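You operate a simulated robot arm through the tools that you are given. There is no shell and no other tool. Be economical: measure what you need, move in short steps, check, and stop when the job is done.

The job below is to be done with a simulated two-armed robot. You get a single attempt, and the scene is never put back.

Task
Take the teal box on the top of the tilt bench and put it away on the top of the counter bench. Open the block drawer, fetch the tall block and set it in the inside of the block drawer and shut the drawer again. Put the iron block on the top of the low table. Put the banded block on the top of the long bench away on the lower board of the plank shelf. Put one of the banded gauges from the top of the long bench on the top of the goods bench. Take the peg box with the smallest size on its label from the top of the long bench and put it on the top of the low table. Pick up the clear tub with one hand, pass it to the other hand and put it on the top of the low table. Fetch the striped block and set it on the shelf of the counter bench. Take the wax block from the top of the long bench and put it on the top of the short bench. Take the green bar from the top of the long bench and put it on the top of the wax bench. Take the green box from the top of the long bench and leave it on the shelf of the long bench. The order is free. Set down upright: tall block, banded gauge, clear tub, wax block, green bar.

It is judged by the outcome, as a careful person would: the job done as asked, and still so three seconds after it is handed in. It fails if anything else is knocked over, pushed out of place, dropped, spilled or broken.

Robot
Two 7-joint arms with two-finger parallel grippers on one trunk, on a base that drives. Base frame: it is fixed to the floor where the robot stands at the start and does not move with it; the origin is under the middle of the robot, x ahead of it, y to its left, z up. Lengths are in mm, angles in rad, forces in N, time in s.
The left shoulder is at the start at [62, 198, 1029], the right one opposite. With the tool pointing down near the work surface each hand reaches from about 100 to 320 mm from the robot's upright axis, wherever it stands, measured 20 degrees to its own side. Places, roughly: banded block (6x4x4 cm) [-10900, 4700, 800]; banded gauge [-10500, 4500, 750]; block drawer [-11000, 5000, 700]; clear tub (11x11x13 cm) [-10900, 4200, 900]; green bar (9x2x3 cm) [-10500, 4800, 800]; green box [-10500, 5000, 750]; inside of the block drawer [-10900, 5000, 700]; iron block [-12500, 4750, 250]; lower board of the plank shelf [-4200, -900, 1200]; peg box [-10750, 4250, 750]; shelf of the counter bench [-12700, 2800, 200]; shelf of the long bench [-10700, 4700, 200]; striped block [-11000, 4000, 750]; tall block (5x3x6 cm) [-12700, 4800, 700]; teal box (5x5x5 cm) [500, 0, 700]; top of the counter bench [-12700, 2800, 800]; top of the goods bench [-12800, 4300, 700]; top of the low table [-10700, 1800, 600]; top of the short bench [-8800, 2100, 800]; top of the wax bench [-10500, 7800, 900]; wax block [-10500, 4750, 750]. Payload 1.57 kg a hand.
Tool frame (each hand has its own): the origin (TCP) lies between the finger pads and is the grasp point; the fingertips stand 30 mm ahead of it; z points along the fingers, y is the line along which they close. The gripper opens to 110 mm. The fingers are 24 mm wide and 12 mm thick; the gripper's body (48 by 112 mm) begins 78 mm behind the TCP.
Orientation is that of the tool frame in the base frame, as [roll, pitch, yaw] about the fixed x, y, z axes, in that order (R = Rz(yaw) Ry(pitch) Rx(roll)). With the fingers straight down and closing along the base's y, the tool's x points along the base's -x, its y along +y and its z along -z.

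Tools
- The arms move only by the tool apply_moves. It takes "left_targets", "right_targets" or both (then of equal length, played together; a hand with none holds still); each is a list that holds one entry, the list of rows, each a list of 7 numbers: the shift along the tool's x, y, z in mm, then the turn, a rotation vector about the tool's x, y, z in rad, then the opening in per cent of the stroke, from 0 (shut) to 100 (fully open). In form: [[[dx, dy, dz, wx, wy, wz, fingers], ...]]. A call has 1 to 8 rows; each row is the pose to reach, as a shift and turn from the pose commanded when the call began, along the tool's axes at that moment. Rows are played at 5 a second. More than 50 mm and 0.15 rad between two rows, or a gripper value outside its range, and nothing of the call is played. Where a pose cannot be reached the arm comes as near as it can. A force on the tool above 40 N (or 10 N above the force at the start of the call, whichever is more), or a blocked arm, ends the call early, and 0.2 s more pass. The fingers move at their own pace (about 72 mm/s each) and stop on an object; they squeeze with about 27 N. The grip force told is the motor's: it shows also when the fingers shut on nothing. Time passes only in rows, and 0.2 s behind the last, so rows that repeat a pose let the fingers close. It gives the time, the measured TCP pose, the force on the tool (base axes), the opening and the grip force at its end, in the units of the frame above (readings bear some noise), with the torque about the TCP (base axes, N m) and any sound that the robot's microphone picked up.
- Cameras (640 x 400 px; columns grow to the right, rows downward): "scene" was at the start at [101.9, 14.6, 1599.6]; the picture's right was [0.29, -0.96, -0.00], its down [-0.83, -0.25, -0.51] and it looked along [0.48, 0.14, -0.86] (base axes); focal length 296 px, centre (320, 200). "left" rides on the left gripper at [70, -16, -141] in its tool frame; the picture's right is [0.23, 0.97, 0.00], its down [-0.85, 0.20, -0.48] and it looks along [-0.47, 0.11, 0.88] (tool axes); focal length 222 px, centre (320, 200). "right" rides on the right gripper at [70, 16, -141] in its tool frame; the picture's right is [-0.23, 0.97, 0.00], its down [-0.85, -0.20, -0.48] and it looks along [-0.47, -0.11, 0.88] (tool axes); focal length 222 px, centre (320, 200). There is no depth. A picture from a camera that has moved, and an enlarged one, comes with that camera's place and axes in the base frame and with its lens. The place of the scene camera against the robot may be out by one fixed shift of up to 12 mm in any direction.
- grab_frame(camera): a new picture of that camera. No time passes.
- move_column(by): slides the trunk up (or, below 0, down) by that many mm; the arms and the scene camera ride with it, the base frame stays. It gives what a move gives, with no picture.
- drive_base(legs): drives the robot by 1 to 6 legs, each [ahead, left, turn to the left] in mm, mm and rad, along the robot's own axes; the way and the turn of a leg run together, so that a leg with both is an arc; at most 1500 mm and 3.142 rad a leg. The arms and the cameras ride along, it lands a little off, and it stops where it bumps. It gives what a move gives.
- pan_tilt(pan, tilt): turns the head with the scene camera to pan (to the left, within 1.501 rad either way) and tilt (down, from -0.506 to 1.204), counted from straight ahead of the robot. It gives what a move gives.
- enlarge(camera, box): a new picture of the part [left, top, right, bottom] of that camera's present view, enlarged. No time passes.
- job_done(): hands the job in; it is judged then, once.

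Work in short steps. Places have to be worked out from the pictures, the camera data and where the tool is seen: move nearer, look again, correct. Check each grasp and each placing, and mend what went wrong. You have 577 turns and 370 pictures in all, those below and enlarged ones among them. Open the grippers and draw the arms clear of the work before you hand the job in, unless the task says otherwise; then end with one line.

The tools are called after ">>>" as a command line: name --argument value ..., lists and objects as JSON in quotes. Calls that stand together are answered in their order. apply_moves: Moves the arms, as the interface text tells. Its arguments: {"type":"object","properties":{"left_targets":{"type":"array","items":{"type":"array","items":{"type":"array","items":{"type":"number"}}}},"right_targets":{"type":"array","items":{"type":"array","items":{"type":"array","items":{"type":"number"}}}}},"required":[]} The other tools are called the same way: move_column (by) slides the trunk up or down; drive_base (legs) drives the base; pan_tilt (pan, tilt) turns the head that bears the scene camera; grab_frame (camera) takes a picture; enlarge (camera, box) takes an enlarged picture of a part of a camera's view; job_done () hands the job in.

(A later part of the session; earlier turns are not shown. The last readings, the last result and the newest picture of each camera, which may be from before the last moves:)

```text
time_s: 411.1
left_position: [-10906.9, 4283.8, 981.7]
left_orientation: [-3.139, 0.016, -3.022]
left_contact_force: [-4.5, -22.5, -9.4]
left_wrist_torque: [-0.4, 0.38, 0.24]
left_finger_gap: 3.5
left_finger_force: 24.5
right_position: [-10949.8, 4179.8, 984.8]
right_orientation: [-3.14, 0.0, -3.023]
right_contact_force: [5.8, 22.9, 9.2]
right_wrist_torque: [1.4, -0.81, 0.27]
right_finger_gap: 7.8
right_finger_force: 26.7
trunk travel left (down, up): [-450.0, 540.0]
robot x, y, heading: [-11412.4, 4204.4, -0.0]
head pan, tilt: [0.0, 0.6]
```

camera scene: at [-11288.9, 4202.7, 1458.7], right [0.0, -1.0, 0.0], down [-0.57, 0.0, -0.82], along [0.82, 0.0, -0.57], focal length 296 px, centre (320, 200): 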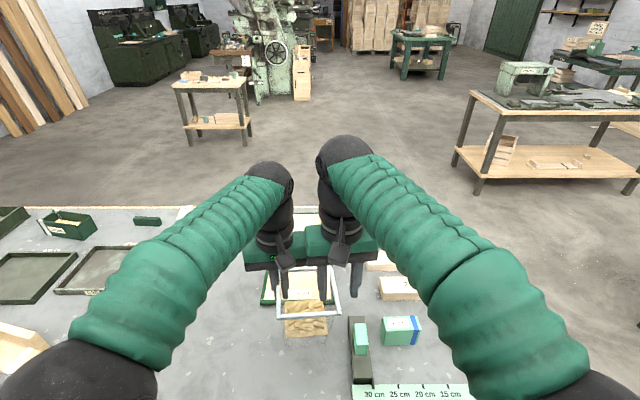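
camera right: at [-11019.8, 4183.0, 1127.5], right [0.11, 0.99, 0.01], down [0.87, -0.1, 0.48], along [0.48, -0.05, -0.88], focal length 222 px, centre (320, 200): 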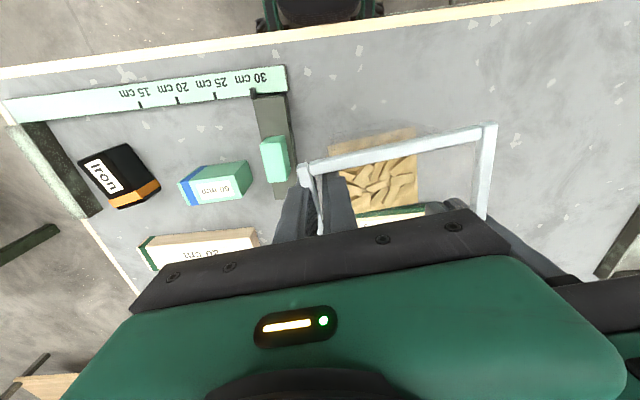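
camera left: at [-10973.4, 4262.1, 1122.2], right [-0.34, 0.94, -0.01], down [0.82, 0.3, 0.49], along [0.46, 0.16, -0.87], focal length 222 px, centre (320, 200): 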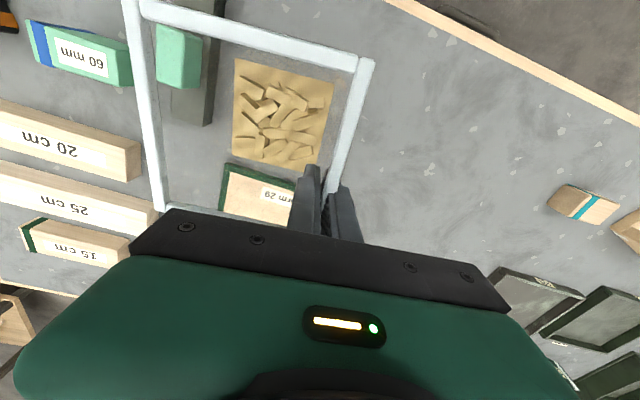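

>>> apply_moves --right_targets '[[[0, 3, 0, 0, 0, 0, 0], [0, 6, 0, 0, 0, 0, 0], [0, 6, 0, 0, 0, 0, 0]]]'

```text
time_s: 411.9
left_position: [-10903.9, 4286.9, 981.2]
left_orientation: [3.141, 0.019, -3.02]
left_contact_force: [-4.3, 2.4, -8.0]
left_wrist_torque: [-0.19, -0.39, -0.18]
left_finger_gap: 3.8
left_finger_force: 23.9
right_position: [-10949.4, 4183.5, 985.3]
right_orientation: [-3.136, -0.003, -3.026]
right_contact_force: [3.6, -2.9, 7.9]
right_wrist_torque: [1.03, 0.02, -0.3]
right_finger_gap: 8.1
right_finger_force: 26.6
trunk travel left (down, up): [-450.0, 540.0]
robot x, y, heading: [-11417.1, 4212.3, 0.0]
head pan, tilt: [0.0, 0.6]
```

Tension is gone. Now the left hand opens and rises away.

>>> apply_moves --left_targets '[[[0, 0, 0, 0, 0, 0, 15], [0, 0, 0, 0, 0, 0, 30], [0, 0, 0, 0, 0, 0, 38], [0, 0, 0, 0, 0, 0, 38]]]'

>>> grab_frame --camera "left"

>>> grab_frame --camera "right"

```text
time_s: 412.9
left_position: [-10904.4, 4285.0, 982.4]
left_orientation: [-3.139, 0.019, -3.023]
left_contact_force: [0.9, 0.6, -0.2]
left_wrist_torque: [0.0, 0.03, 0.01]
left_finger_gap: 41.9
left_finger_force: 0.0
right_position: [-10950.0, 4185.4, 984.0]
right_orientation: [-3.141, -0.003, -3.023]
right_contact_force: [0.5, 0.4, 0.4]
right_wrist_torque: [-0.06, 0.01, 0.03]
right_finger_gap: 3.6
right_finger_force: 24.5
trunk travel left (down, up): [-450.0, 540.0]
robot x, y, heading: [-11416.7, 4209.0, -0.004]
head pan, tilt: [0.0, 0.6]
```

```text
220 pictures are left
camera left: at [-10974.4, 4260.8, 1122.6], right [-0.34, 0.94, -0.01], down [0.82, 0.3, 0.49], along [0.47, 0.16, -0.87], focal length 222 px, centre (320, 200)
```

left: 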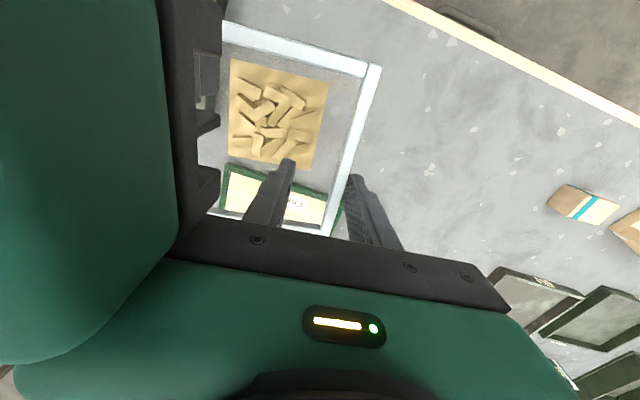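

```text
219 pictures are left
camera right: at [-11020.4, 4193.5, 1126.6], right [0.11, 0.99, 0.0], down [0.87, -0.1, 0.48], along [0.47, -0.05, -0.88], focal length 222 px, centre (320, 200)
```

right: 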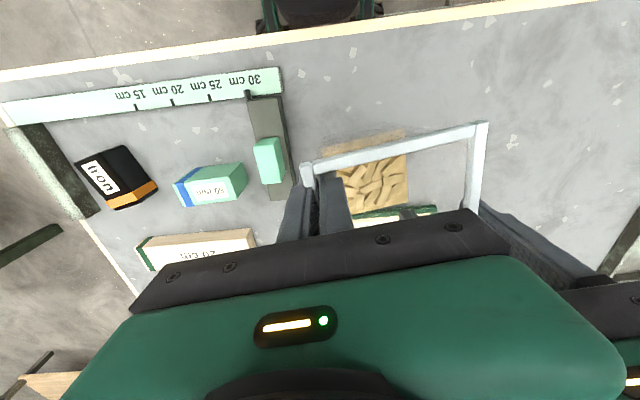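

The right hand holds the tub alone. I raise the left hand straight up and away.

>>> apply_moves --left_targets '[[[0, 0, -30, 0, 0, 0, 38], [0, 0, -70, 0, 0, 0, 38], [0, 0, -110, 0, 0, 0, 38], [0, 40, -130, 0, 0, 0, 38], [0, 80, -130, 0, 0, 0, 60], [40, 110, -130, 0, 0, 0, 80], [80, 130, -130, 0, 0, 0, 100]]]'

>>> apply_moves --right_targets '[[[0, 0, -20, 0, 0, 0, 0], [0, 0, -45, 0, 0, 0, 0], [0, 0, -70, 0, 0, 0, 0], [0, 0, -95, 0, 0, 0, 0]]]'

>>> grab_frame --camera "scene"

```text
time_s: 414.4
left_position: [-11004.4, 4407.5, 1108.0]
left_orientation: [-3.139, 0.022, -3.025]
left_contact_force: [-0.1, 0.0, 0.5]
left_wrist_torque: [-0.01, -0.02, -0.02]
left_finger_gap: 110.0
left_finger_force: 0.1
right_position: [-10951.3, 4184.5, 984.6]
right_orientation: [-3.14, 0.0, -3.024]
right_contact_force: [-0.9, 1.0, -0.3]
right_wrist_torque: [-0.04, 0.0, 0.01]
right_finger_gap: 3.5
right_finger_force: 24.5
trunk travel left (down, up): [-450.0, 540.0]
robot x, y, heading: [-11415.5, 4208.0, -0.002]
head pan, tilt: [0.0, 0.6]
```

```text
time_s: 415.4
left_position: [-11002.6, 4409.0, 1106.9]
left_orientation: [-3.137, 0.019, -3.024]
left_contact_force: [0.1, -1.1, 0.3]
left_wrist_torque: [0.0, 0.01, -0.01]
left_finger_gap: 110.1
left_finger_force: 0.0
right_position: [-10951.5, 4185.3, 1079.7]
right_orientation: [-3.139, 0.001, -3.023]
right_contact_force: [-0.3, -0.5, -1.2]
right_wrist_torque: [-0.05, 0.02, 0.03]
right_finger_gap: 3.6
right_finger_force: 24.5
trunk travel left (down, up): [-450.0, 540.0]
robot x, y, heading: [-11417.9, 4208.9, 0.0]
head pan, tilt: [0.0, 0.6]
```

```text
218 pictures are left
camera scene: at [-11289.9, 4203.4, 1458.8], right [0.0, -1.0, 0.0], down [-0.57, 0.0, -0.82], along [0.82, 0.0, -0.57], focal length 296 px, centre (320, 200)
```

scene: 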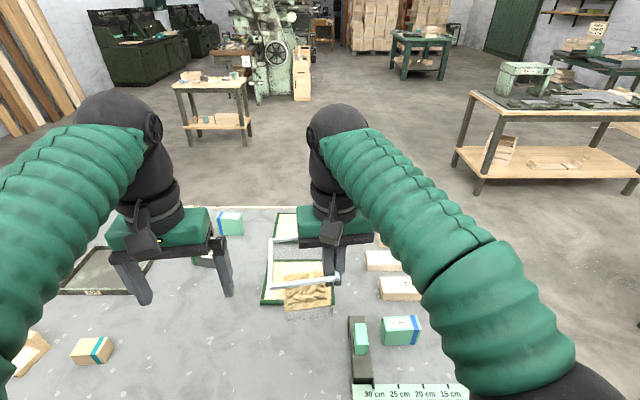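

The tub is level in the right hand. Next the striped block with the left hand, gripped with a tilted tool for the low shelf: I back off and strafe right.

>>> drive_base --legs '[[-140, 0, 0], [0, -390, 0]]'

>>> grab_frame --camera "left"

>>> grab_frame --camera "scene"

```text
time_s: 418.9
left_position: [-11145.2, 4023.0, 1105.6]
left_orientation: [-3.135, 0.017, -3.023]
left_contact_force: [0.0, 0.6, 0.6]
left_wrist_torque: [-0.06, 0.01, 0.0]
left_finger_gap: 110.0
left_finger_force: 0.0
right_position: [-11094.8, 3798.1, 1079.1]
right_orientation: [-3.133, -0.002, -3.025]
right_contact_force: [0.4, 0.0, -0.9]
right_wrist_torque: [-0.1, 0.06, -0.03]
right_finger_gap: 3.8
right_finger_force: 23.9
trunk travel left (down, up): [-450.0, 540.0]
robot x, y, heading: [-11561.2, 3814.0, -0.003]
head pan, tilt: [0.0, 0.6]
```

```text
217 pictures are left
camera left: at [-11215.1, 3999.3, 1246.5], right [-0.34, 0.94, -0.01], down [0.82, 0.3, 0.49], along [0.47, 0.16, -0.87], focal length 222 px, centre (320, 200)
```

left: 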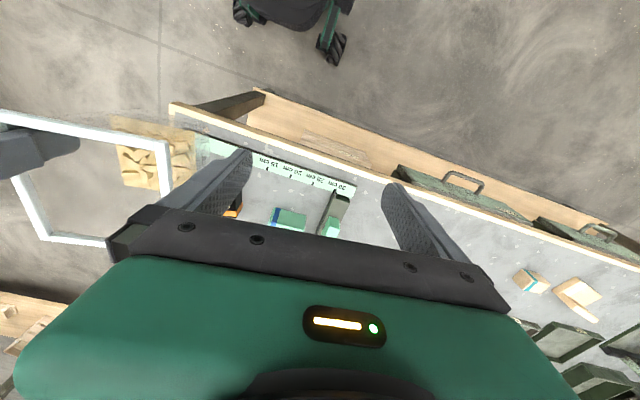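

```text
216 pictures are left
camera scene: at [-11432.9, 3819.8, 1458.8], right [0.0, -1.0, 0.01], down [-0.57, 0.0, -0.82], along [0.82, -0.01, -0.57], focal length 296 px, centre (320, 200)
```

scene: 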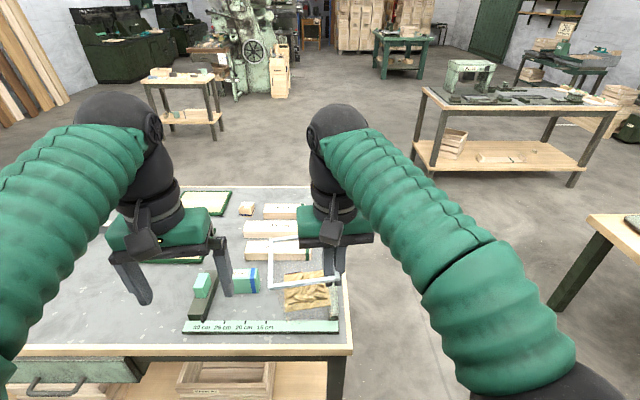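

The tub hangs in the left hand's path; I move the right hand 200 mm to the right first, then turn and tilt the left hand.

>>> apply_moves --right_targets '[[[0, -30, 0, 0, 0, 0, 0], [0, -65, 0, 0, 0, 0, 0], [0, -100, 0, 0, 0, 0, 0], [0, -135, 0, 0, 0, 0, 0], [0, -170, 0, 0, 0, 0, 0], [0, -200, 0, 0, 0, 0, 0]]]' --left_targets '[[[0, 0, 0, 0, 0, -0.1, 100], [0, 0, 0, 0, 0, -0.2, 100], [0, 0, 0, 0, 0, -0.3, 100], [0, 0, 0, 0, 0, -0.4, 100], [0, 0, 0, 0, 0, -0.42, 100], [0, 0, 0, 0, 0, -0.42, 100]]]'

>>> apply_moves --left_targets '[[[-10, 0, 0, 0, -0.14, 0, 100], [-20, 0, 0, 0, -0.28, 0, 100], [-30, 0, 0, 0, -0.42, 0, 100], [-40, 0, 0, 0, -0.56, 0, 100], [-50, 0, 0, 0, -0.7, 0, 100], [-60, 0, 0, 0, -0.8, 0, 100]]]'

>>> grab_frame --camera "left"

>>> grab_frame --camera "scene"

```text
time_s: 420.2
left_position: [-11146.5, 4014.1, 1107.6]
left_orientation: [-3.134, 0.018, -2.604]
left_contact_force: [-0.2, -0.1, 0.1]
left_wrist_torque: [0.0, -0.01, 0.07]
left_finger_gap: 110.0
left_finger_force: 0.0
right_position: [-11072.7, 3594.8, 1081.0]
right_orientation: [-3.141, -0.001, -3.025]
right_contact_force: [-1.1, -0.4, -0.9]
right_wrist_torque: [-0.04, 0.04, 0.02]
right_finger_gap: 3.5
right_finger_force: 24.7
trunk travel left (down, up): [-450.0, 540.0]
robot x, y, heading: [-11555.3, 3818.2, -0.004]
head pan, tilt: [0.0, 0.6]
```

```text
time_s: 421.6
left_position: [-11095.8, 4044.1, 1108.4]
left_orientation: [-3.129, 0.818, -2.595]
left_contact_force: [-0.4, -0.7, 0.1]
left_wrist_torque: [-0.01, -0.02, -0.03]
left_finger_gap: 110.4
left_finger_force: 0.0
right_position: [-11071.7, 3598.0, 1080.8]
right_orientation: [-3.14, 0.0, -3.026]
right_contact_force: [-0.5, 0.0, -0.7]
right_wrist_torque: [-0.06, 0.06, 0.0]
right_finger_gap: 3.7
right_finger_force: 24.4
trunk travel left (down, up): [-450.0, 540.0]
robot x, y, heading: [-11555.5, 3818.3, 0.004]
head pan, tilt: [0.0, 0.6]
```

```text
215 pictures are left
camera left: at [-11216.0, 3955.1, 1154.1], right [-0.63, 0.76, -0.18], down [0.09, 0.3, 0.95], along [0.77, 0.58, -0.26], focal length 222 px, centre (320, 200)
```

left: 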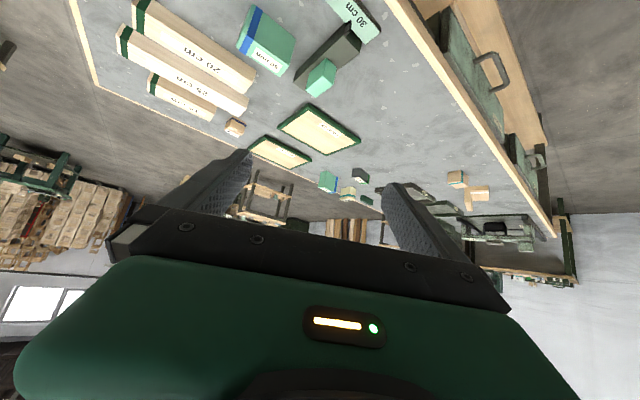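

```text
214 pictures are left
camera scene: at [-11433.4, 3811.1, 1458.8], right [0.0, -1.0, 0.0], down [-0.57, 0.0, -0.82], along [0.82, 0.0, -0.57], focal length 296 px, centre (320, 200)
```

scene: 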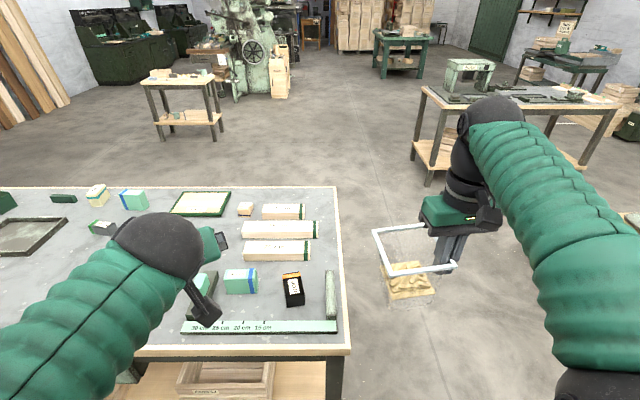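

>>> enlarge --camera "scene" --box '[210, 240, 350, 350]'

```text
3.64 times, centred on (280, 295) of scene
camera zoom: at [-11433.4, 3811.1, 1458.8], right [0.0, -1.0, 0.0], down [-0.57, 0.0, -0.82], along [0.82, 0.0, -0.57], focal length 1078 px, centre (466, -146)
```

zoom: 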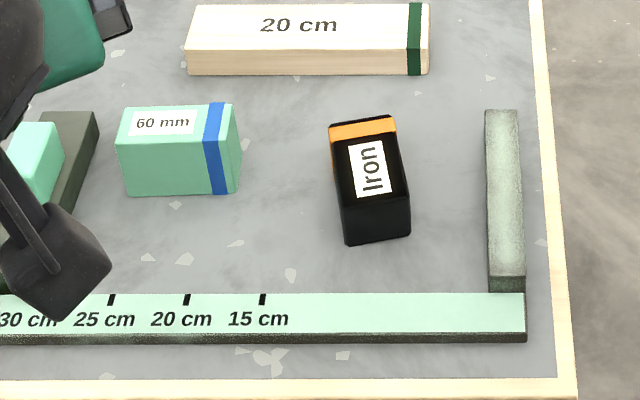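

Clearer now: the striped block is centred at about [-10930, 3880], long axis turned 0.17 rad. I bring the left hand to a pre-grasp 130 mm back along its tilted axis.

>>> apply_moves --left_targets '[[[26, -32, 17, 0.05, 0, 0.045, 100], [52, -64, 34, 0.1, 0, 0.09, 100], [78, -96, 51, 0.15, 0, 0.14, 100], [104, -128, 68, 0.2, 0, 0.185, 100], [130, -160, 85, 0.24, 0, 0.225, 100], [155, -192, 102, 0.274, 0, 0.256, 100], [155, -192, 102, 0.274, 0, 0.256, 100]]]'

>>> grab_frame --camera "left"

```text
time_s: 423.2
left_position: [-11026.5, 3864.1, 929.6]
left_orientation: [-3.128, 0.822, -2.972]
left_contact_force: [0.1, -0.4, -0.7]
left_wrist_torque: [-0.01, 0.0, -0.02]
left_finger_gap: 110.1
left_finger_force: 0.1
right_position: [-11074.1, 3596.0, 1080.7]
right_orientation: [-3.14, 0.001, -3.025]
right_contact_force: [-0.3, -0.2, -0.3]
right_wrist_torque: [-0.08, 0.02, 0.0]
right_finger_gap: 3.6
right_finger_force: 24.5
trunk travel left (down, up): [-450.0, 540.0]
robot x, y, heading: [-11555.7, 3816.4, 0.002]
head pan, tilt: [0.0, 0.6]
```

```text
212 pictures are left
camera left: at [-11170.9, 3825.0, 975.0], right [-0.31, 0.94, -0.18], down [0.2, 0.24, 0.95], along [0.93, 0.26, -0.26], focal length 222 px, centre (320, 200)
```

left: 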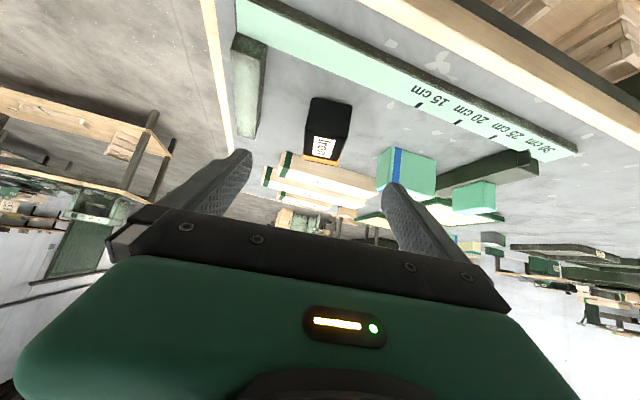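

The block is 8 mm to the tool's +y. I narrow the opening to 75 mm (the 60 mm gauge is close by) and advance 70 mm.

>>> apply_moves --left_targets '[[[0, 4, 0, 0, 0, 0, 68], [0, 8, 20, 0, 0, 0, 68], [0, 8, 45, 0, 0, 0, 68], [0, 8, 70, 0, 0, 0, 68]]]'

>>> grab_frame --camera "left"

```text
time_s: 424.2
left_position: [-10973.8, 3878.8, 881.2]
left_orientation: [-3.128, 0.821, -2.968]
left_contact_force: [0.1, 1.1, -0.9]
left_wrist_torque: [-0.01, 0.0, 0.01]
left_finger_gap: 74.6
left_finger_force: 0.1
right_position: [-11071.9, 3596.7, 1079.8]
right_orientation: [-3.14, 0.0, -3.022]
right_contact_force: [0.5, -0.6, -2.5]
right_wrist_torque: [-0.07, 0.02, -0.04]
right_finger_gap: 3.7
right_finger_force: 24.4
trunk travel left (down, up): [-450.0, 540.0]
robot x, y, heading: [-11557.4, 3815.9, -0.004]
head pan, tilt: [0.0, 0.6]
```

```text
211 pictures are left
camera left: at [-11120.0, 3839.8, 926.3], right [-0.31, 0.93, -0.18], down [0.2, 0.24, 0.95], along [0.93, 0.26, -0.26], focal length 222 px, centre (320, 200)
```

left: 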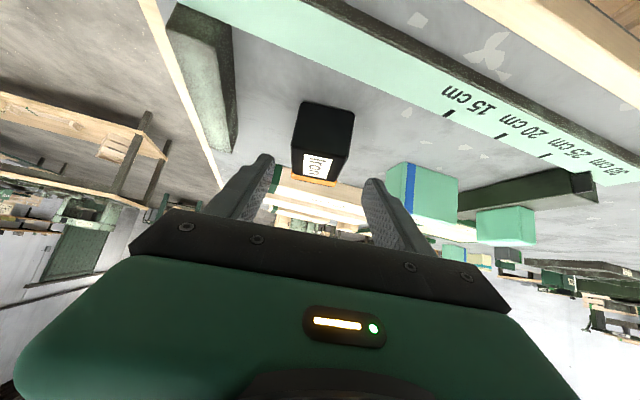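

Well centred. I advance the final 62 mm and close.

>>> apply_moves --left_targets '[[[1, 0, 20, 0, 0, 0, 68], [2, 0, 40, 0, 0, 0, 68], [4, 0, 54, 0, 0, 0, 68], [4, 0, 62, 0, 0, 0, 68], [4, 0, 62, 0, 0, 0, 68]]]'

>>> apply_moves --left_targets '[[[0, 0, 0, 0, 0, 0, 40], [0, 0, 0, 0, 0, 0, 0], [0, 0, 0, 0, 0, 0, 0], [0, 0, 0, 0, 0, 0, 0]]]'

>>> grab_frame --camera "left"

```text
time_s: 425.4
left_position: [-10931.3, 3886.5, 835.5]
left_orientation: [-3.128, 0.822, -2.969]
left_contact_force: [-0.5, -0.5, 0.1]
left_wrist_torque: [-0.01, -0.01, 0.03]
left_finger_gap: 74.9
left_finger_force: 0.1
right_position: [-11072.4, 3595.5, 1081.2]
right_orientation: [-3.139, 0.0, -3.024]
right_contact_force: [-0.2, 0.0, -0.8]
right_wrist_torque: [-0.06, 0.03, -0.02]
right_finger_gap: 3.6
right_finger_force: 24.4
trunk travel left (down, up): [-450.0, 540.0]
robot x, y, heading: [-11560.1, 3817.5, -0.001]
head pan, tilt: [0.0, 0.6]
```

```text
time_s: 426.4
left_position: [-10930.4, 3886.1, 833.7]
left_orientation: [-3.128, 0.823, -2.971]
left_contact_force: [-0.9, -2.2, 0.9]
left_wrist_torque: [0.21, -0.03, 0.03]
left_finger_gap: 47.7
left_finger_force: 27.1
right_position: [-11072.1, 3596.2, 1080.6]
right_orientation: [3.141, -0.001, -3.023]
right_contact_force: [0.4, -0.1, -0.6]
right_wrist_torque: [-0.02, 0.03, -0.03]
right_finger_gap: 3.5
right_finger_force: 24.2
trunk travel left (down, up): [-450.0, 540.0]
robot x, y, heading: [-11557.9, 3818.1, -0.009]
head pan, tilt: [0.0, 0.6]
```

```text
210 pictures are left
camera left: at [-11076.6, 3846.3, 880.5], right [-0.31, 0.93, -0.18], down [0.2, 0.24, 0.95], along [0.93, 0.26, -0.26], focal length 222 px, centre (320, 200)
```

left: 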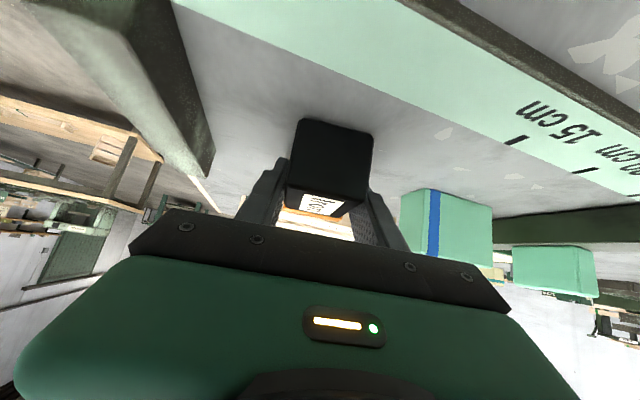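

Gripped at 47.7 mm. I lift it slowly.

>>> apply_moves --left_targets '[[[-3, 0, -3, 0, 0, 0, 0], [-8, 0, -7.5, 0, 0, 0, 0], [-15, 0, -14, 0, 0, 0, 0], [-25, 0, -23, 0, 0, 0, 0], [-40, 0, -38, 0, 0, 0, 0], [-58, 0, -55, 0, 0, 0, 0]]]'

>>> grab_frame --camera "left"

```text
time_s: 427.9
left_position: [-10931.9, 3885.7, 915.6]
left_orientation: [-3.127, 0.821, -2.969]
left_contact_force: [-0.6, -0.1, -10.1]
left_wrist_torque: [-0.04, 0.02, 0.0]
left_finger_gap: 47.9
left_finger_force: 27.3
right_position: [-11071.7, 3596.4, 1080.6]
right_orientation: [-3.139, 0.0, -3.024]
right_contact_force: [-0.3, 0.3, -1.3]
right_wrist_torque: [-0.08, 0.04, -0.02]
right_finger_gap: 3.9
right_finger_force: 24.4
trunk travel left (down, up): [-450.0, 540.0]
robot x, y, heading: [-11557.0, 3815.3, -0.001]
head pan, tilt: [0.0, 0.6]
```

```text
209 pictures are left
camera left: at [-11077.7, 3846.3, 960.9], right [-0.31, 0.93, -0.18], down [0.2, 0.24, 0.95], along [0.93, 0.26, -0.26], focal length 222 px, centre (320, 200)
```

left: 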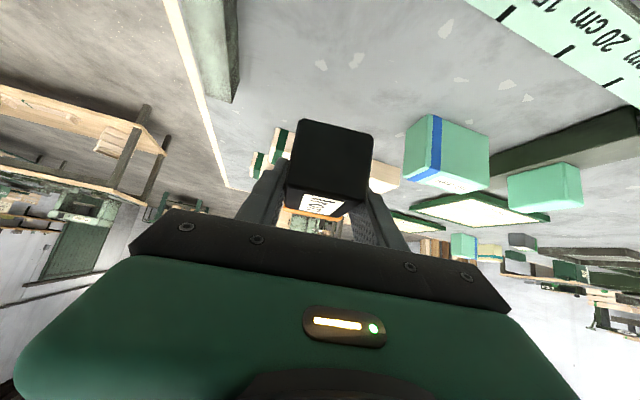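

The striped block is secure. I raise the column, draw the left hand in, back into the aisle, and strafe south to the low table with both.

>>> move_column --by 60

>>> apply_moves --left_targets '[[[22, 6, -23, 0, 0, 0, 0], [44, 11, -47, 0, 0, 0, 0], [66, 17, -70, 0, 0, 0, 0], [88, 22, -93, 0, 0, 0, 0]]]'

>>> drive_base --legs '[[-130, 0, 0], [0, -800, 0], [0, -750, 0]]'

>>> grab_frame --camera "scene"

```text
time_s: 428.9
left_position: [-10931.0, 3885.5, 974.2]
left_orientation: [-3.129, 0.82, -2.972]
left_contact_force: [0.1, 0.3, -9.3]
left_wrist_torque: [0.0, 0.01, -0.02]
left_finger_gap: 47.7
left_finger_force: 26.5
right_position: [-11070.4, 3597.0, 1140.3]
right_orientation: [-3.139, -0.001, -3.023]
right_contact_force: [0.0, -0.5, -0.5]
right_wrist_torque: [-0.04, 0.01, 0.0]
right_finger_gap: 3.6
right_finger_force: 24.8
trunk travel left (down, up): [-510.0, 480.0]
robot x, y, heading: [-11557.2, 3819.7, -0.005]
head pan, tilt: [0.0, 0.6]
```

```text
time_s: 429.9
left_position: [-11064.0, 3888.8, 972.1]
left_orientation: [-3.126, 0.822, -2.969]
left_contact_force: [-0.2, 0.3, -9.2]
left_wrist_torque: [-0.05, 0.06, -0.02]
left_finger_gap: 47.8
left_finger_force: 27.4
right_position: [-11072.4, 3597.5, 1141.6]
right_orientation: [-3.14, 0.001, -3.025]
right_contact_force: [-0.8, 0.6, -0.6]
right_wrist_torque: [-0.03, 0.02, 0.0]
right_finger_gap: 3.8
right_finger_force: 24.1
trunk travel left (down, up): [-510.0, 480.0]
robot x, y, heading: [-11558.0, 3816.8, -0.005]
head pan, tilt: [0.0, 0.6]
```

```text
time_s: 438.6
left_position: [-11215.8, 2346.5, 970.8]
left_orientation: [-3.122, 0.821, -2.992]
left_contact_force: [-0.6, 0.6, -10.5]
left_wrist_torque: [0.01, 0.07, -0.02]
left_finger_gap: 48.0
left_finger_force: 27.0
right_position: [-11232.6, 2056.2, 1140.5]
right_orientation: [-3.137, -0.001, -3.049]
right_contact_force: [0.3, 0.8, -0.6]
right_wrist_torque: [-0.06, 0.03, 0.03]
right_finger_gap: 3.8
right_finger_force: 24.5
trunk travel left (down, up): [-510.0, 480.0]
robot x, y, heading: [-11715.0, 2284.4, -0.032]
head pan, tilt: [0.0, 0.6]
```

```text
208 pictures are left
camera scene: at [-11587.1, 2281.1, 1518.6], right [-0.03, -1.0, 0.0], down [-0.57, 0.01, -0.82], along [0.82, -0.03, -0.57], focal length 296 px, centre (320, 200)
```

scene: 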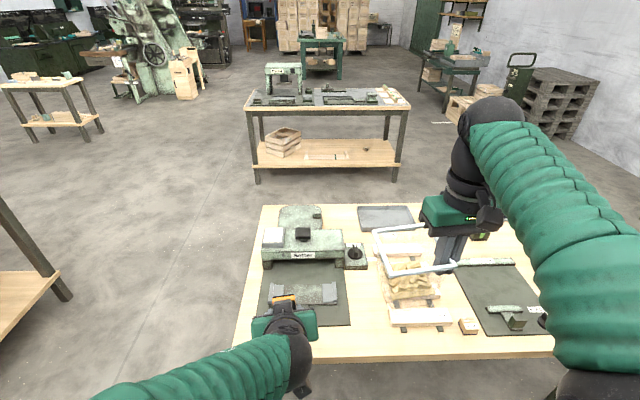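

The gap for the tub spans y≈2025–2156 at the front edge (x≈-11122). I square my heading, align the tub, and move so it hangs over [-11048, 2090].

>>> drive_base --legs '[[0, 0, 0.032], [120, -26, 0]]'

>>> apply_moves --right_targets '[[[0, 0, 0, 0, 0, 0.06, 0], [0, 0, 0, 0, 0, 0.12, 0], [0, 0, 0, 0, 0, 0.12, 0]]]'

>>> grab_frame --camera "right"

>>> grab_frame --camera "scene"

```text
time_s: 440.2
left_position: [-11100.9, 2336.2, 971.4]
left_orientation: [-3.122, 0.82, -2.959]
left_contact_force: [0.4, -0.2, -11.4]
left_wrist_torque: [0.0, 0.05, -0.03]
left_finger_gap: 47.7
left_finger_force: 26.8
right_position: [-11109.0, 2044.9, 1141.9]
right_orientation: [-3.135, 0.0, -3.018]
right_contact_force: [0.7, 0.8, -1.1]
right_wrist_torque: [-0.08, 0.02, 0.02]
right_finger_gap: 3.4
right_finger_force: 24.5
trunk travel left (down, up): [-510.0, 480.0]
robot x, y, heading: [-11595.5, 2256.3, -0.002]
head pan, tilt: [0.0, 0.6]
```

```text
time_s: 441.0
left_position: [-11101.5, 2334.6, 972.1]
left_orientation: [-3.125, 0.82, -2.964]
left_contact_force: [0.3, 0.5, -10.2]
left_wrist_torque: [0.0, 0.07, 0.0]
left_finger_gap: 48.1
left_finger_force: 26.8
right_position: [-11108.7, 2042.8, 1142.9]
right_orientation: [-3.14, 0.001, -3.141]
right_contact_force: [0.2, 0.6, -0.9]
right_wrist_torque: [-0.06, 0.05, -0.01]
right_finger_gap: 3.4
right_finger_force: 24.6
trunk travel left (down, up): [-510.0, 480.0]
robot x, y, heading: [-11594.8, 2260.9, -0.005]
head pan, tilt: [0.0, 0.6]
```

```text
207 pictures are left
camera right: at [-11178.4, 2059.8, 1284.3], right [0.23, 0.97, 0.0], down [0.85, -0.2, 0.48], along [0.47, -0.11, -0.88], focal length 222 px, centre (320, 200)
```

right: 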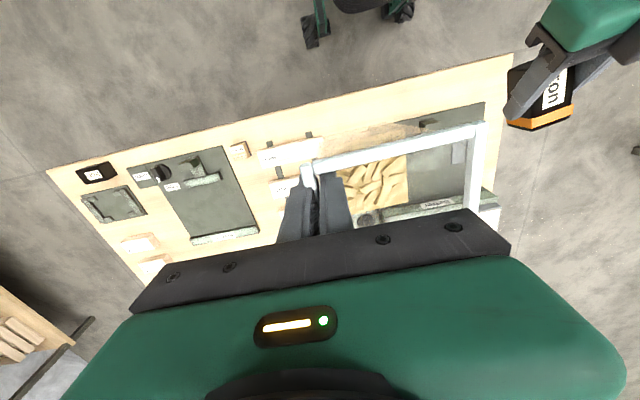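

```text
206 pictures are left
camera scene: at [-11467.6, 2256.1, 1518.5], right [0.0, -1.0, 0.0], down [-0.57, 0.0, -0.82], along [0.82, 0.0, -0.57], focal length 296 px, centre (320, 200)
```

scene: 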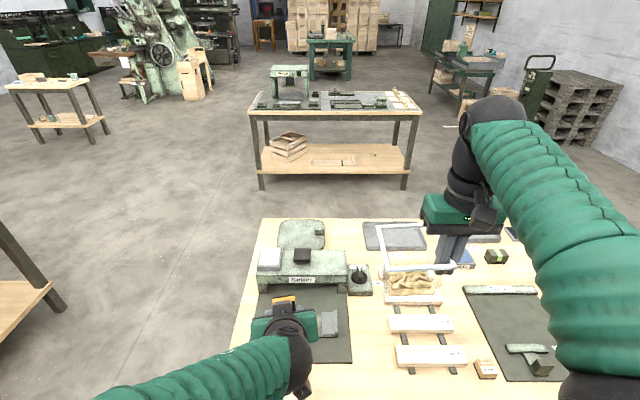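

I adjust 29/7 mm, and raise the left hand so the column can go down.

>>> apply_moves --left_targets '[[[-22, 0, -20, 0, 0, 0, 0], [-44, 0, -41, 0, 0, 0, 0], [-66, 0, -61, 0, 0, 0, 0], [-88, 0, -82, 0, 0, 0, 0]]]' --right_targets '[[[-8, 2, 20, 0, 0, 0, 0], [-15, 4, 40, 0, 0, 0, 0], [-22, 6, 60, 0, 0, 0, 0], [-29, 7, 80, 0, 0, 0, 0]]]'

```text
time_s: 442.0
left_position: [-11101.2, 2335.4, 1090.4]
left_orientation: [-3.129, 0.821, -2.965]
left_contact_force: [-0.1, 0.2, -9.7]
left_wrist_torque: [-0.04, 0.03, 0.01]
left_finger_gap: 48.0
left_finger_force: 27.2
right_position: [-11078.7, 2048.1, 1060.7]
right_orientation: [-3.139, 0.001, -3.139]
right_contact_force: [0.2, 0.7, -1.9]
right_wrist_torque: [-0.05, 0.07, -0.02]
right_finger_gap: 3.6
right_finger_force: 24.8
trunk travel left (down, up): [-510.0, 480.0]
robot x, y, heading: [-11596.9, 2258.6, -0.002]
head pan, tilt: [0.0, 0.6]
```

>>> move_column --by -230

>>> grab_frame --camera "right"

>>> grab_frame --camera "scene"

```text
time_s: 444.4
left_position: [-11100.8, 2333.9, 860.9]
left_orientation: [-3.128, 0.822, -2.962]
left_contact_force: [-1.0, 0.4, -9.8]
left_wrist_torque: [0.03, 0.06, -0.02]
left_finger_gap: 47.7
left_finger_force: 27.5
right_position: [-11080.1, 2048.2, 830.6]
right_orientation: [-3.14, 0.002, -3.14]
right_contact_force: [-0.4, 1.1, -1.5]
right_wrist_torque: [-0.09, 0.01, 0.0]
right_finger_gap: 3.7
right_finger_force: 24.6
trunk travel left (down, up): [-280.0, 710.0]
robot x, y, heading: [-11594.0, 2260.9, -0.001]
head pan, tilt: [0.0, 0.6]
```

```text
205 pictures are left
camera right: at [-11150.4, 2064.4, 972.4], right [0.23, 0.97, 0.0], down [0.85, -0.2, 0.48], along [0.47, -0.11, -0.88], focal length 222 px, centre (320, 200)
```

right: 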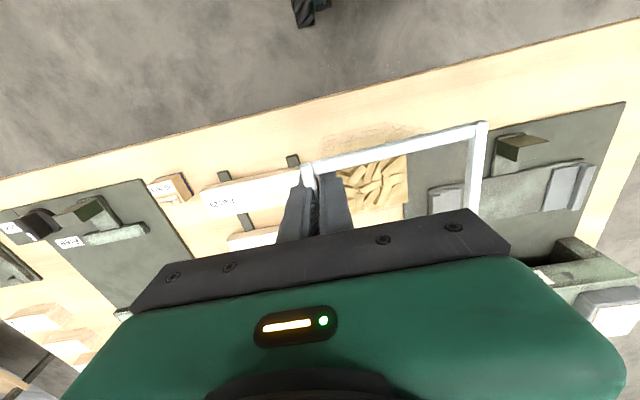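

```text
204 pictures are left
camera scene: at [-11469.0, 2254.7, 1288.7], right [0.0, -1.0, 0.0], down [-0.57, 0.0, -0.82], along [0.82, 0.0, -0.57], focal length 296 px, centre (320, 200)
```

scene: 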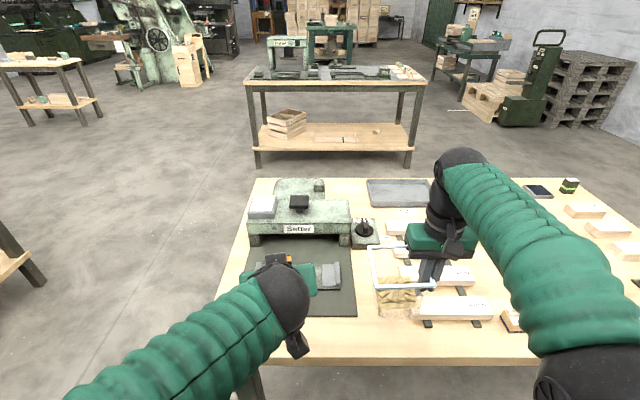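

>>> enlarge --camera "scene" --box '[340, 220, 480, 340]'

```text
3.33 times, centred on (410, 280) of scene
camera zoom: at [-11469.0, 2254.7, 1288.7], right [0.0, -1.0, 0.0], down [-0.57, 0.0, -0.82], along [0.82, 0.0, -0.57], focal length 988 px, centre (20, -67)
```

zoom: 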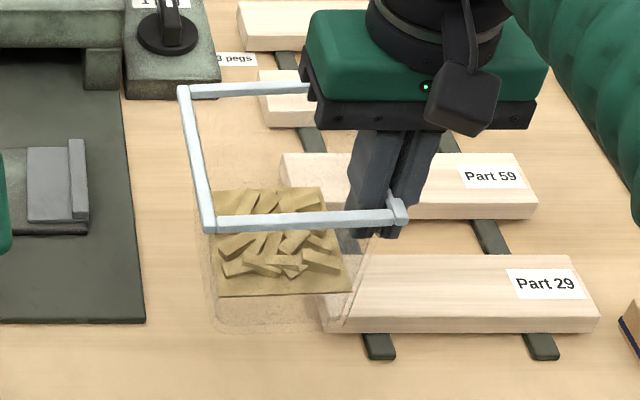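

The tub tapers; its bottom (y≈2044–2127) hangs over the gap. I shift 10 mm toward the mat side and lower it in steps.

>>> apply_moves --right_targets '[[[0, 5, 20, 0, 0, 0, 0], [0, 10, 45, 0, 0, 0, 0], [0, 10, 70, 0, 0, 0, 0], [0, 10, 85, 0, 0, 0, 0], [0, 10, 93, 0, 0, 0, 0], [0, 10, 99, 0, 0, 0, 0], [0, 10, 104, 0, 0, 0, 0], [0, 10, 109, 0, 0, 0, 0]]]'

>>> enlarge --camera "scene" --box '[320, 220, 480, 360]'

```text
time_s: 446.2
left_position: [-11101.8, 2335.7, 860.3]
left_orientation: [-3.125, 0.822, -2.963]
left_contact_force: [-0.1, -0.3, -9.9]
left_wrist_torque: [-0.01, 0.05, 0.01]
left_finger_gap: 47.9
left_finger_force: 27.4
right_position: [-11082.7, 2058.4, 723.7]
right_orientation: [-3.141, 0.002, -3.138]
right_contact_force: [-1.1, -0.5, 22.2]
right_wrist_torque: [1.52, 0.02, -0.01]
right_finger_gap: 6.4
right_finger_force: 26.5
trunk travel left (down, up): [-280.0, 710.0]
robot x, y, heading: [-11596.2, 2257.6, -0.002]
head pan, tilt: [0.0, 0.6]
```

```text
2.86 times, centred on (400, 290) of scene
camera zoom: at [-11472.6, 2255.6, 1289.2], right [0.0, -1.0, 0.0], down [-0.56, 0.0, -0.83], along [0.83, 0.0, -0.56], focal length 847 px, centre (91, -57)
```

zoom: 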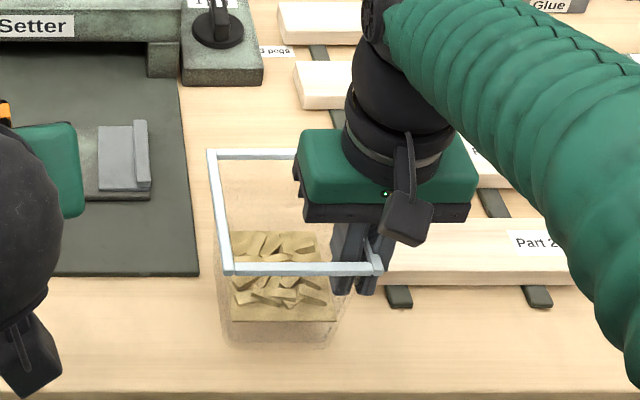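

The tub bottom is on the table. I ease up 2 mm, open, and lift straight out.

>>> apply_moves --right_targets '[[[0, 0, -2, 0, 0, 0, 0], [0, 0, -2, 0, 0, 0, 20], [0, 0, -2, 0, 0, 0, 35], [0, 0, -2, 0, 0, 0, 35], [0, 0, -30, 0, 0, 0, 35], [0, 0, -75, 0, 0, 0, 35], [0, 0, -120, 0, 0, 0, 35], [0, 0, -165, 0, 0, 0, 35]]]'

>>> grab_frame --camera "scene"

```text
time_s: 448.1
left_position: [-11100.3, 2333.3, 861.1]
left_orientation: [-3.125, 0.821, -2.964]
left_contact_force: [-0.2, 0.1, -8.7]
left_wrist_torque: [-0.03, 0.05, -0.02]
left_finger_gap: 48.0
left_finger_force: 27.1
right_position: [-11083.5, 2059.3, 885.4]
right_orientation: [-3.14, 0.0, -3.14]
right_contact_force: [-0.3, 0.6, 0.4]
right_wrist_torque: [-0.01, 0.02, 0.01]
right_finger_gap: 38.6
right_finger_force: 0.2
trunk travel left (down, up): [-280.0, 710.0]
robot x, y, heading: [-11592.1, 2260.4, 0.002]
head pan, tilt: [0.0, 0.6]
```

```text
201 pictures are left
camera scene: at [-11469.4, 2255.0, 1288.6], right [0.0, -1.0, 0.0], down [-0.57, 0.0, -0.82], along [0.82, 0.0, -0.57], focal length 296 px, centre (320, 200)
```

scene: 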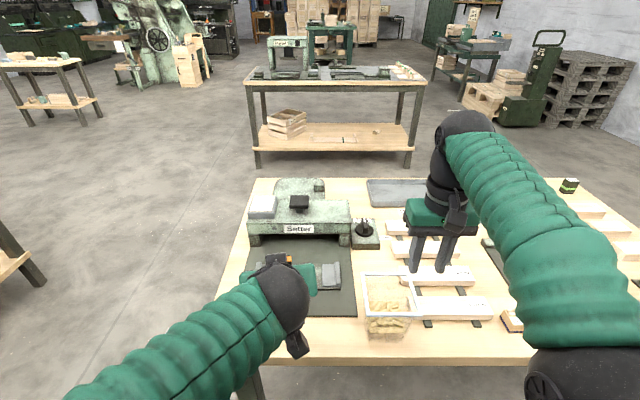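

The tub stands on the low table. Now the striped block: I raise the column, retract the right hand, back off, turn around and line up with the counter bench shelf.

>>> move_column --by 150

>>> apply_moves --right_targets '[[[45, 0, 0, 0, 0, 0, 35], [90, 0, 0, 0, 0, 0, 35], [135, 0, 0, 0, 0, 0, 60], [160, 0, 0, 0, 0, 0, 100]]]'

>>> drive_base --legs '[[-80, 0, 0], [0, 500, 0], [0, 0, 3.14]]'

>>> pan_tilt --pan 0.0 --tilt 0.7

>>> grab_frame --camera "scene"

```text
time_s: 449.8
left_position: [-11100.1, 2333.8, 1009.5]
left_orientation: [-3.127, 0.82, -2.964]
left_contact_force: [-0.4, 0.9, -10.1]
left_wrist_torque: [0.0, 0.01, 0.01]
left_finger_gap: 47.8
left_finger_force: 26.9
right_position: [-11081.6, 2059.4, 1034.9]
right_orientation: [-3.14, 0.001, -3.14]
right_contact_force: [-0.3, -0.7, -0.3]
right_wrist_torque: [0.05, 0.01, 0.01]
right_finger_gap: 38.5
right_finger_force: 0.0
trunk travel left (down, up): [-430.0, 560.0]
robot x, y, heading: [-11594.7, 2263.4, 0.001]
head pan, tilt: [0.0, 0.6]
```

```text
time_s: 450.8
left_position: [-11101.4, 2333.8, 1009.6]
left_orientation: [-3.129, 0.822, -2.963]
left_contact_force: [-0.4, 0.5, -8.8]
left_wrist_torque: [0.01, 0.01, 0.01]
left_finger_gap: 48.0
left_finger_force: 27.1
right_position: [-11245.8, 2057.8, 1033.8]
right_orientation: [-3.141, 0.002, -3.14]
right_contact_force: [-0.1, 0.2, -0.4]
right_wrist_torque: [0.0, -0.01, -0.02]
right_finger_gap: 110.4
right_finger_force: 0.0
trunk travel left (down, up): [-430.0, 560.0]
robot x, y, heading: [-11595.5, 2264.3, 0.002]
head pan, tilt: [0.0, 0.6]
```

```text
time_s: 461.8
left_position: [-12168.5, 2674.2, 1011.6]
left_orientation: [-3.128, 0.822, 0.211]
left_contact_force: [0.4, -0.4, -10.0]
left_wrist_torque: [0.02, -0.11, -0.03]
left_finger_gap: 47.6
left_finger_force: 27.1
right_position: [-12035.7, 2956.6, 1033.2]
right_orientation: [-3.139, 0.0, 0.036]
right_contact_force: [-0.7, -0.5, 0.3]
right_wrist_torque: [-0.02, 0.03, 0.0]
right_finger_gap: 110.0
right_finger_force: 0.0
trunk travel left (down, up): [-430.0, 560.0]
robot x, y, heading: [-11680.0, 2761.4, -3.105]
head pan, tilt: [0.0, 0.6]
```

```text
time_s: 462.5
left_position: [-12169.2, 2674.4, 1011.6]
left_orientation: [-3.128, 0.822, 0.212]
left_contact_force: [-0.2, -0.2, -9.8]
left_wrist_torque: [0.01, -0.03, 0.02]
left_finger_gap: 48.0
left_finger_force: 27.6
right_position: [-12034.1, 2955.5, 1033.4]
right_orientation: [-3.14, 0.001, 0.038]
right_contact_force: [-0.1, -0.1, 1.2]
right_wrist_torque: [-0.01, 0.01, 0.0]
right_finger_gap: 109.9
right_finger_force: 0.1
trunk travel left (down, up): [-430.0, 560.0]
robot x, y, heading: [-11677.1, 2765.3, -3.109]
head pan, tilt: [0.0, 0.7]
```

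```text
200 pictures are left
camera scene: at [-11790.4, 2756.6, 1430.1], right [-0.03, 1.0, 0.0], down [0.65, 0.02, -0.76], along [-0.76, -0.03, -0.65], focal length 296 px, centre (320, 200)
```

scene: 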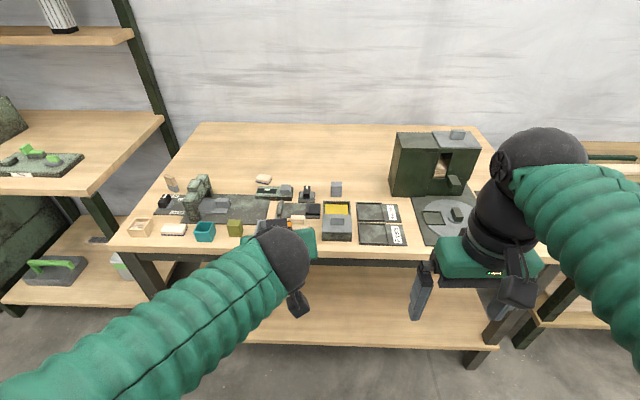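

The counter shelf is empty with its front edge near x≈-12308. I lower the column and then bring the left hand down and in along its tilted axis.

>>> move_column --by -420

>>> apply_moves --left_targets '[[[33, 0, 30, 0, 0, 0, 0], [66, 0, 61, 0, 0, 0, 0], [66, 0, 105, 0, 0, 0, 0], [66, 0, 150, 0, 0, 0, 0], [66, 0, 195, 0, 0, 0, 0], [66, 0, 230, 0, 0, 0, 0]]]'

>>> grab_frame --camera "left"

```text
refused: -420 is not a number from -400 to 400
```

```text
time_s: 463.9
left_position: [-12281.9, 2653.8, 804.6]
left_orientation: [-3.127, 0.819, 0.211]
left_contact_force: [27.1, 0.5, -6.6]
left_wrist_torque: [0.07, 0.0, -0.48]
left_finger_gap: 47.8
left_finger_force: 26.9
right_position: [-12028.6, 2957.2, 1034.5]
right_orientation: [-3.14, 0.006, 0.037]
right_contact_force: [0.1, 0.1, 0.3]
right_wrist_torque: [0.03, -0.04, -0.02]
right_finger_gap: 110.0
right_finger_force: 0.1
trunk travel left (down, up): [-430.0, 560.0]
robot x, y, heading: [-11675.8, 2767.9, -3.112]
head pan, tilt: [0.0, 0.7]
```

```text
199 pictures are left
camera left: at [-12136.2, 2699.5, 850.6], right [0.34, -0.92, -0.18], down [-0.19, -0.25, 0.95], along [-0.92, -0.29, -0.26], focal length 222 px, centre (320, 200)
```

left: 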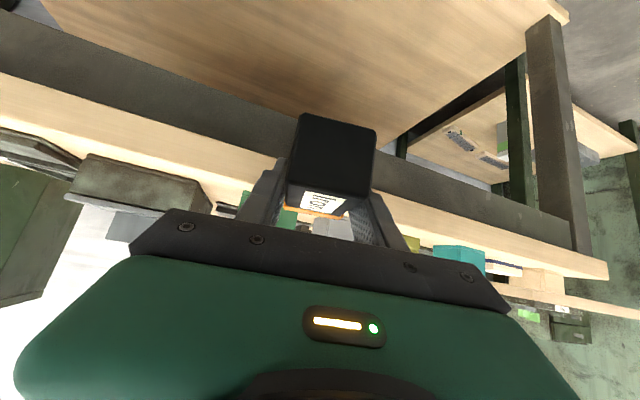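

The column move was refused (over 400 mm) and the block touched the bench front. I back away at once, then check.

>>> apply_moves --left_targets '[[[0, 0, -30, 0, 0, 0, 0], [0, 0, -70, 0, 0, 0, 0], [0, 0, -110, 0, 0, 0, 0], [-10, 0, -150, 0, 0, 0, 0]]]'

>>> grab_frame --camera "scene"

>>> grab_frame --camera "left"

```text
time_s: 464.9
left_position: [-12182.8, 2670.4, 915.1]
left_orientation: [-3.124, 0.825, 0.213]
left_contact_force: [1.0, -0.4, -9.4]
left_wrist_torque: [0.0, 0.02, 0.01]
left_finger_gap: 47.9
left_finger_force: 27.3
right_position: [-12032.1, 2955.9, 1034.6]
right_orientation: [-3.139, 0.003, 0.039]
right_contact_force: [-0.1, -0.5, 0.3]
right_wrist_torque: [0.03, 0.03, -0.01]
right_finger_gap: 110.2
right_finger_force: 0.0
trunk travel left (down, up): [-430.0, 560.0]
robot x, y, heading: [-11675.7, 2764.2, -3.108]
head pan, tilt: [0.0, 0.7]
```

```text
198 pictures are left
camera scene: at [-11787.3, 2756.5, 1430.3], right [-0.03, 1.0, 0.0], down [0.64, 0.02, -0.77], along [-0.76, -0.03, -0.64], focal length 296 px, centre (320, 200)
```

scene: 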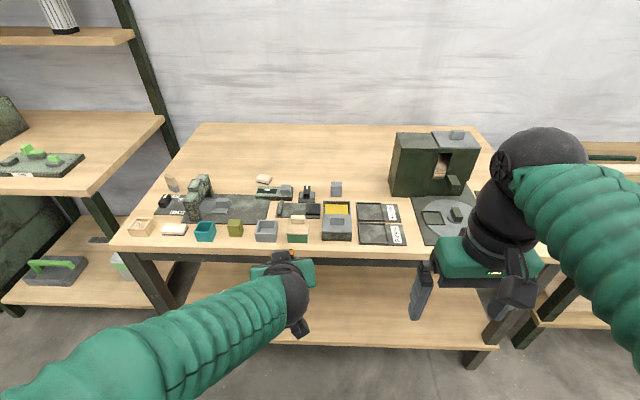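

```text
197 pictures are left
camera left: at [-12036.9, 2716.3, 960.7], right [0.35, -0.92, -0.18], down [-0.18, -0.25, 0.95], along [-0.92, -0.3, -0.26], focal length 222 px, centre (320, 200)
```

left: 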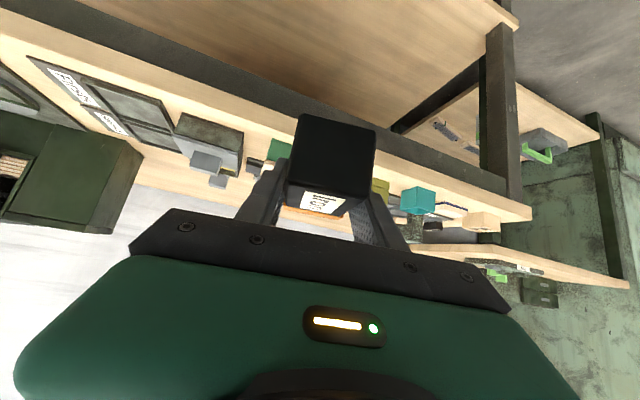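

Everything on the counter is as before and the block is still firmly held. Now I lower the column 395 mm.

>>> move_column --by -395

```text
time_s: 468.7
left_position: [-12184.0, 2670.7, 518.1]
left_orientation: [-3.127, 0.822, 0.21]
left_contact_force: [0.1, 0.5, -9.9]
left_wrist_torque: [-0.01, -0.01, -0.01]
left_finger_gap: 48.0
left_finger_force: 27.5
right_position: [-12033.4, 2956.8, 638.3]
right_orientation: [-3.14, 0.002, 0.035]
right_contact_force: [-0.8, 0.3, 0.2]
right_wrist_torque: [0.02, 0.02, 0.03]
right_finger_gap: 110.3
right_finger_force: 0.0
trunk travel left (down, up): [-35.0, 955.0]
robot x, y, heading: [-11674.0, 2761.7, -3.109]
head pan, tilt: [0.0, 0.7]
```

>>> apply_moves --left_targets '[[[0, 0, 40, 0, 0, 0, 0], [0, 0, 80, 0, 0, 0, 0], [0, 0, 120, 0, 0, 0, 0], [0, 0, 160, 0, 0, 0, 0], [0, 0, 200, 0, 0, 0, 0]]]'

>>> grab_frame --camera "left"

```text
time_s: 469.9
left_position: [-12329.6, 2644.0, 384.5]
left_orientation: [-3.128, 0.821, 0.211]
left_contact_force: [-1.5, 0.8, -9.2]
left_wrist_torque: [0.02, -0.02, 0.03]
left_finger_gap: 47.7
left_finger_force: 26.9
right_position: [-12033.5, 2955.7, 638.5]
right_orientation: [-3.14, 0.004, 0.038]
right_contact_force: [0.2, -0.9, 0.6]
right_wrist_torque: [-0.01, 0.01, -0.01]
right_finger_gap: 109.8
right_finger_force: 0.1
trunk travel left (down, up): [-35.0, 955.0]
robot x, y, heading: [-11678.0, 2767.7, -3.102]
head pan, tilt: [0.0, 0.7]
```

```text
196 pictures are left
camera left: at [-12184.1, 2690.0, 429.9], right [0.35, -0.92, -0.18], down [-0.19, -0.25, 0.95], along [-0.92, -0.29, -0.26], focal length 222 px, centre (320, 200)
```

left: 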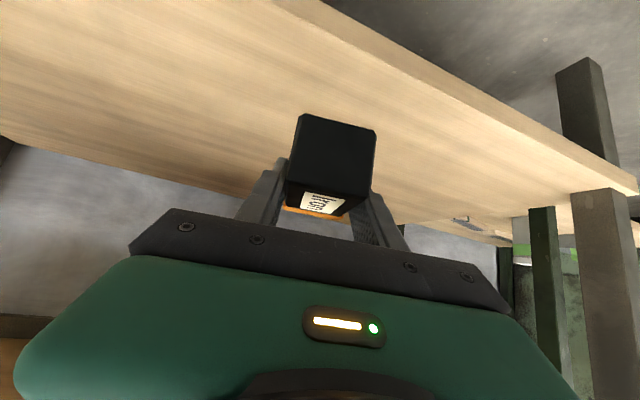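

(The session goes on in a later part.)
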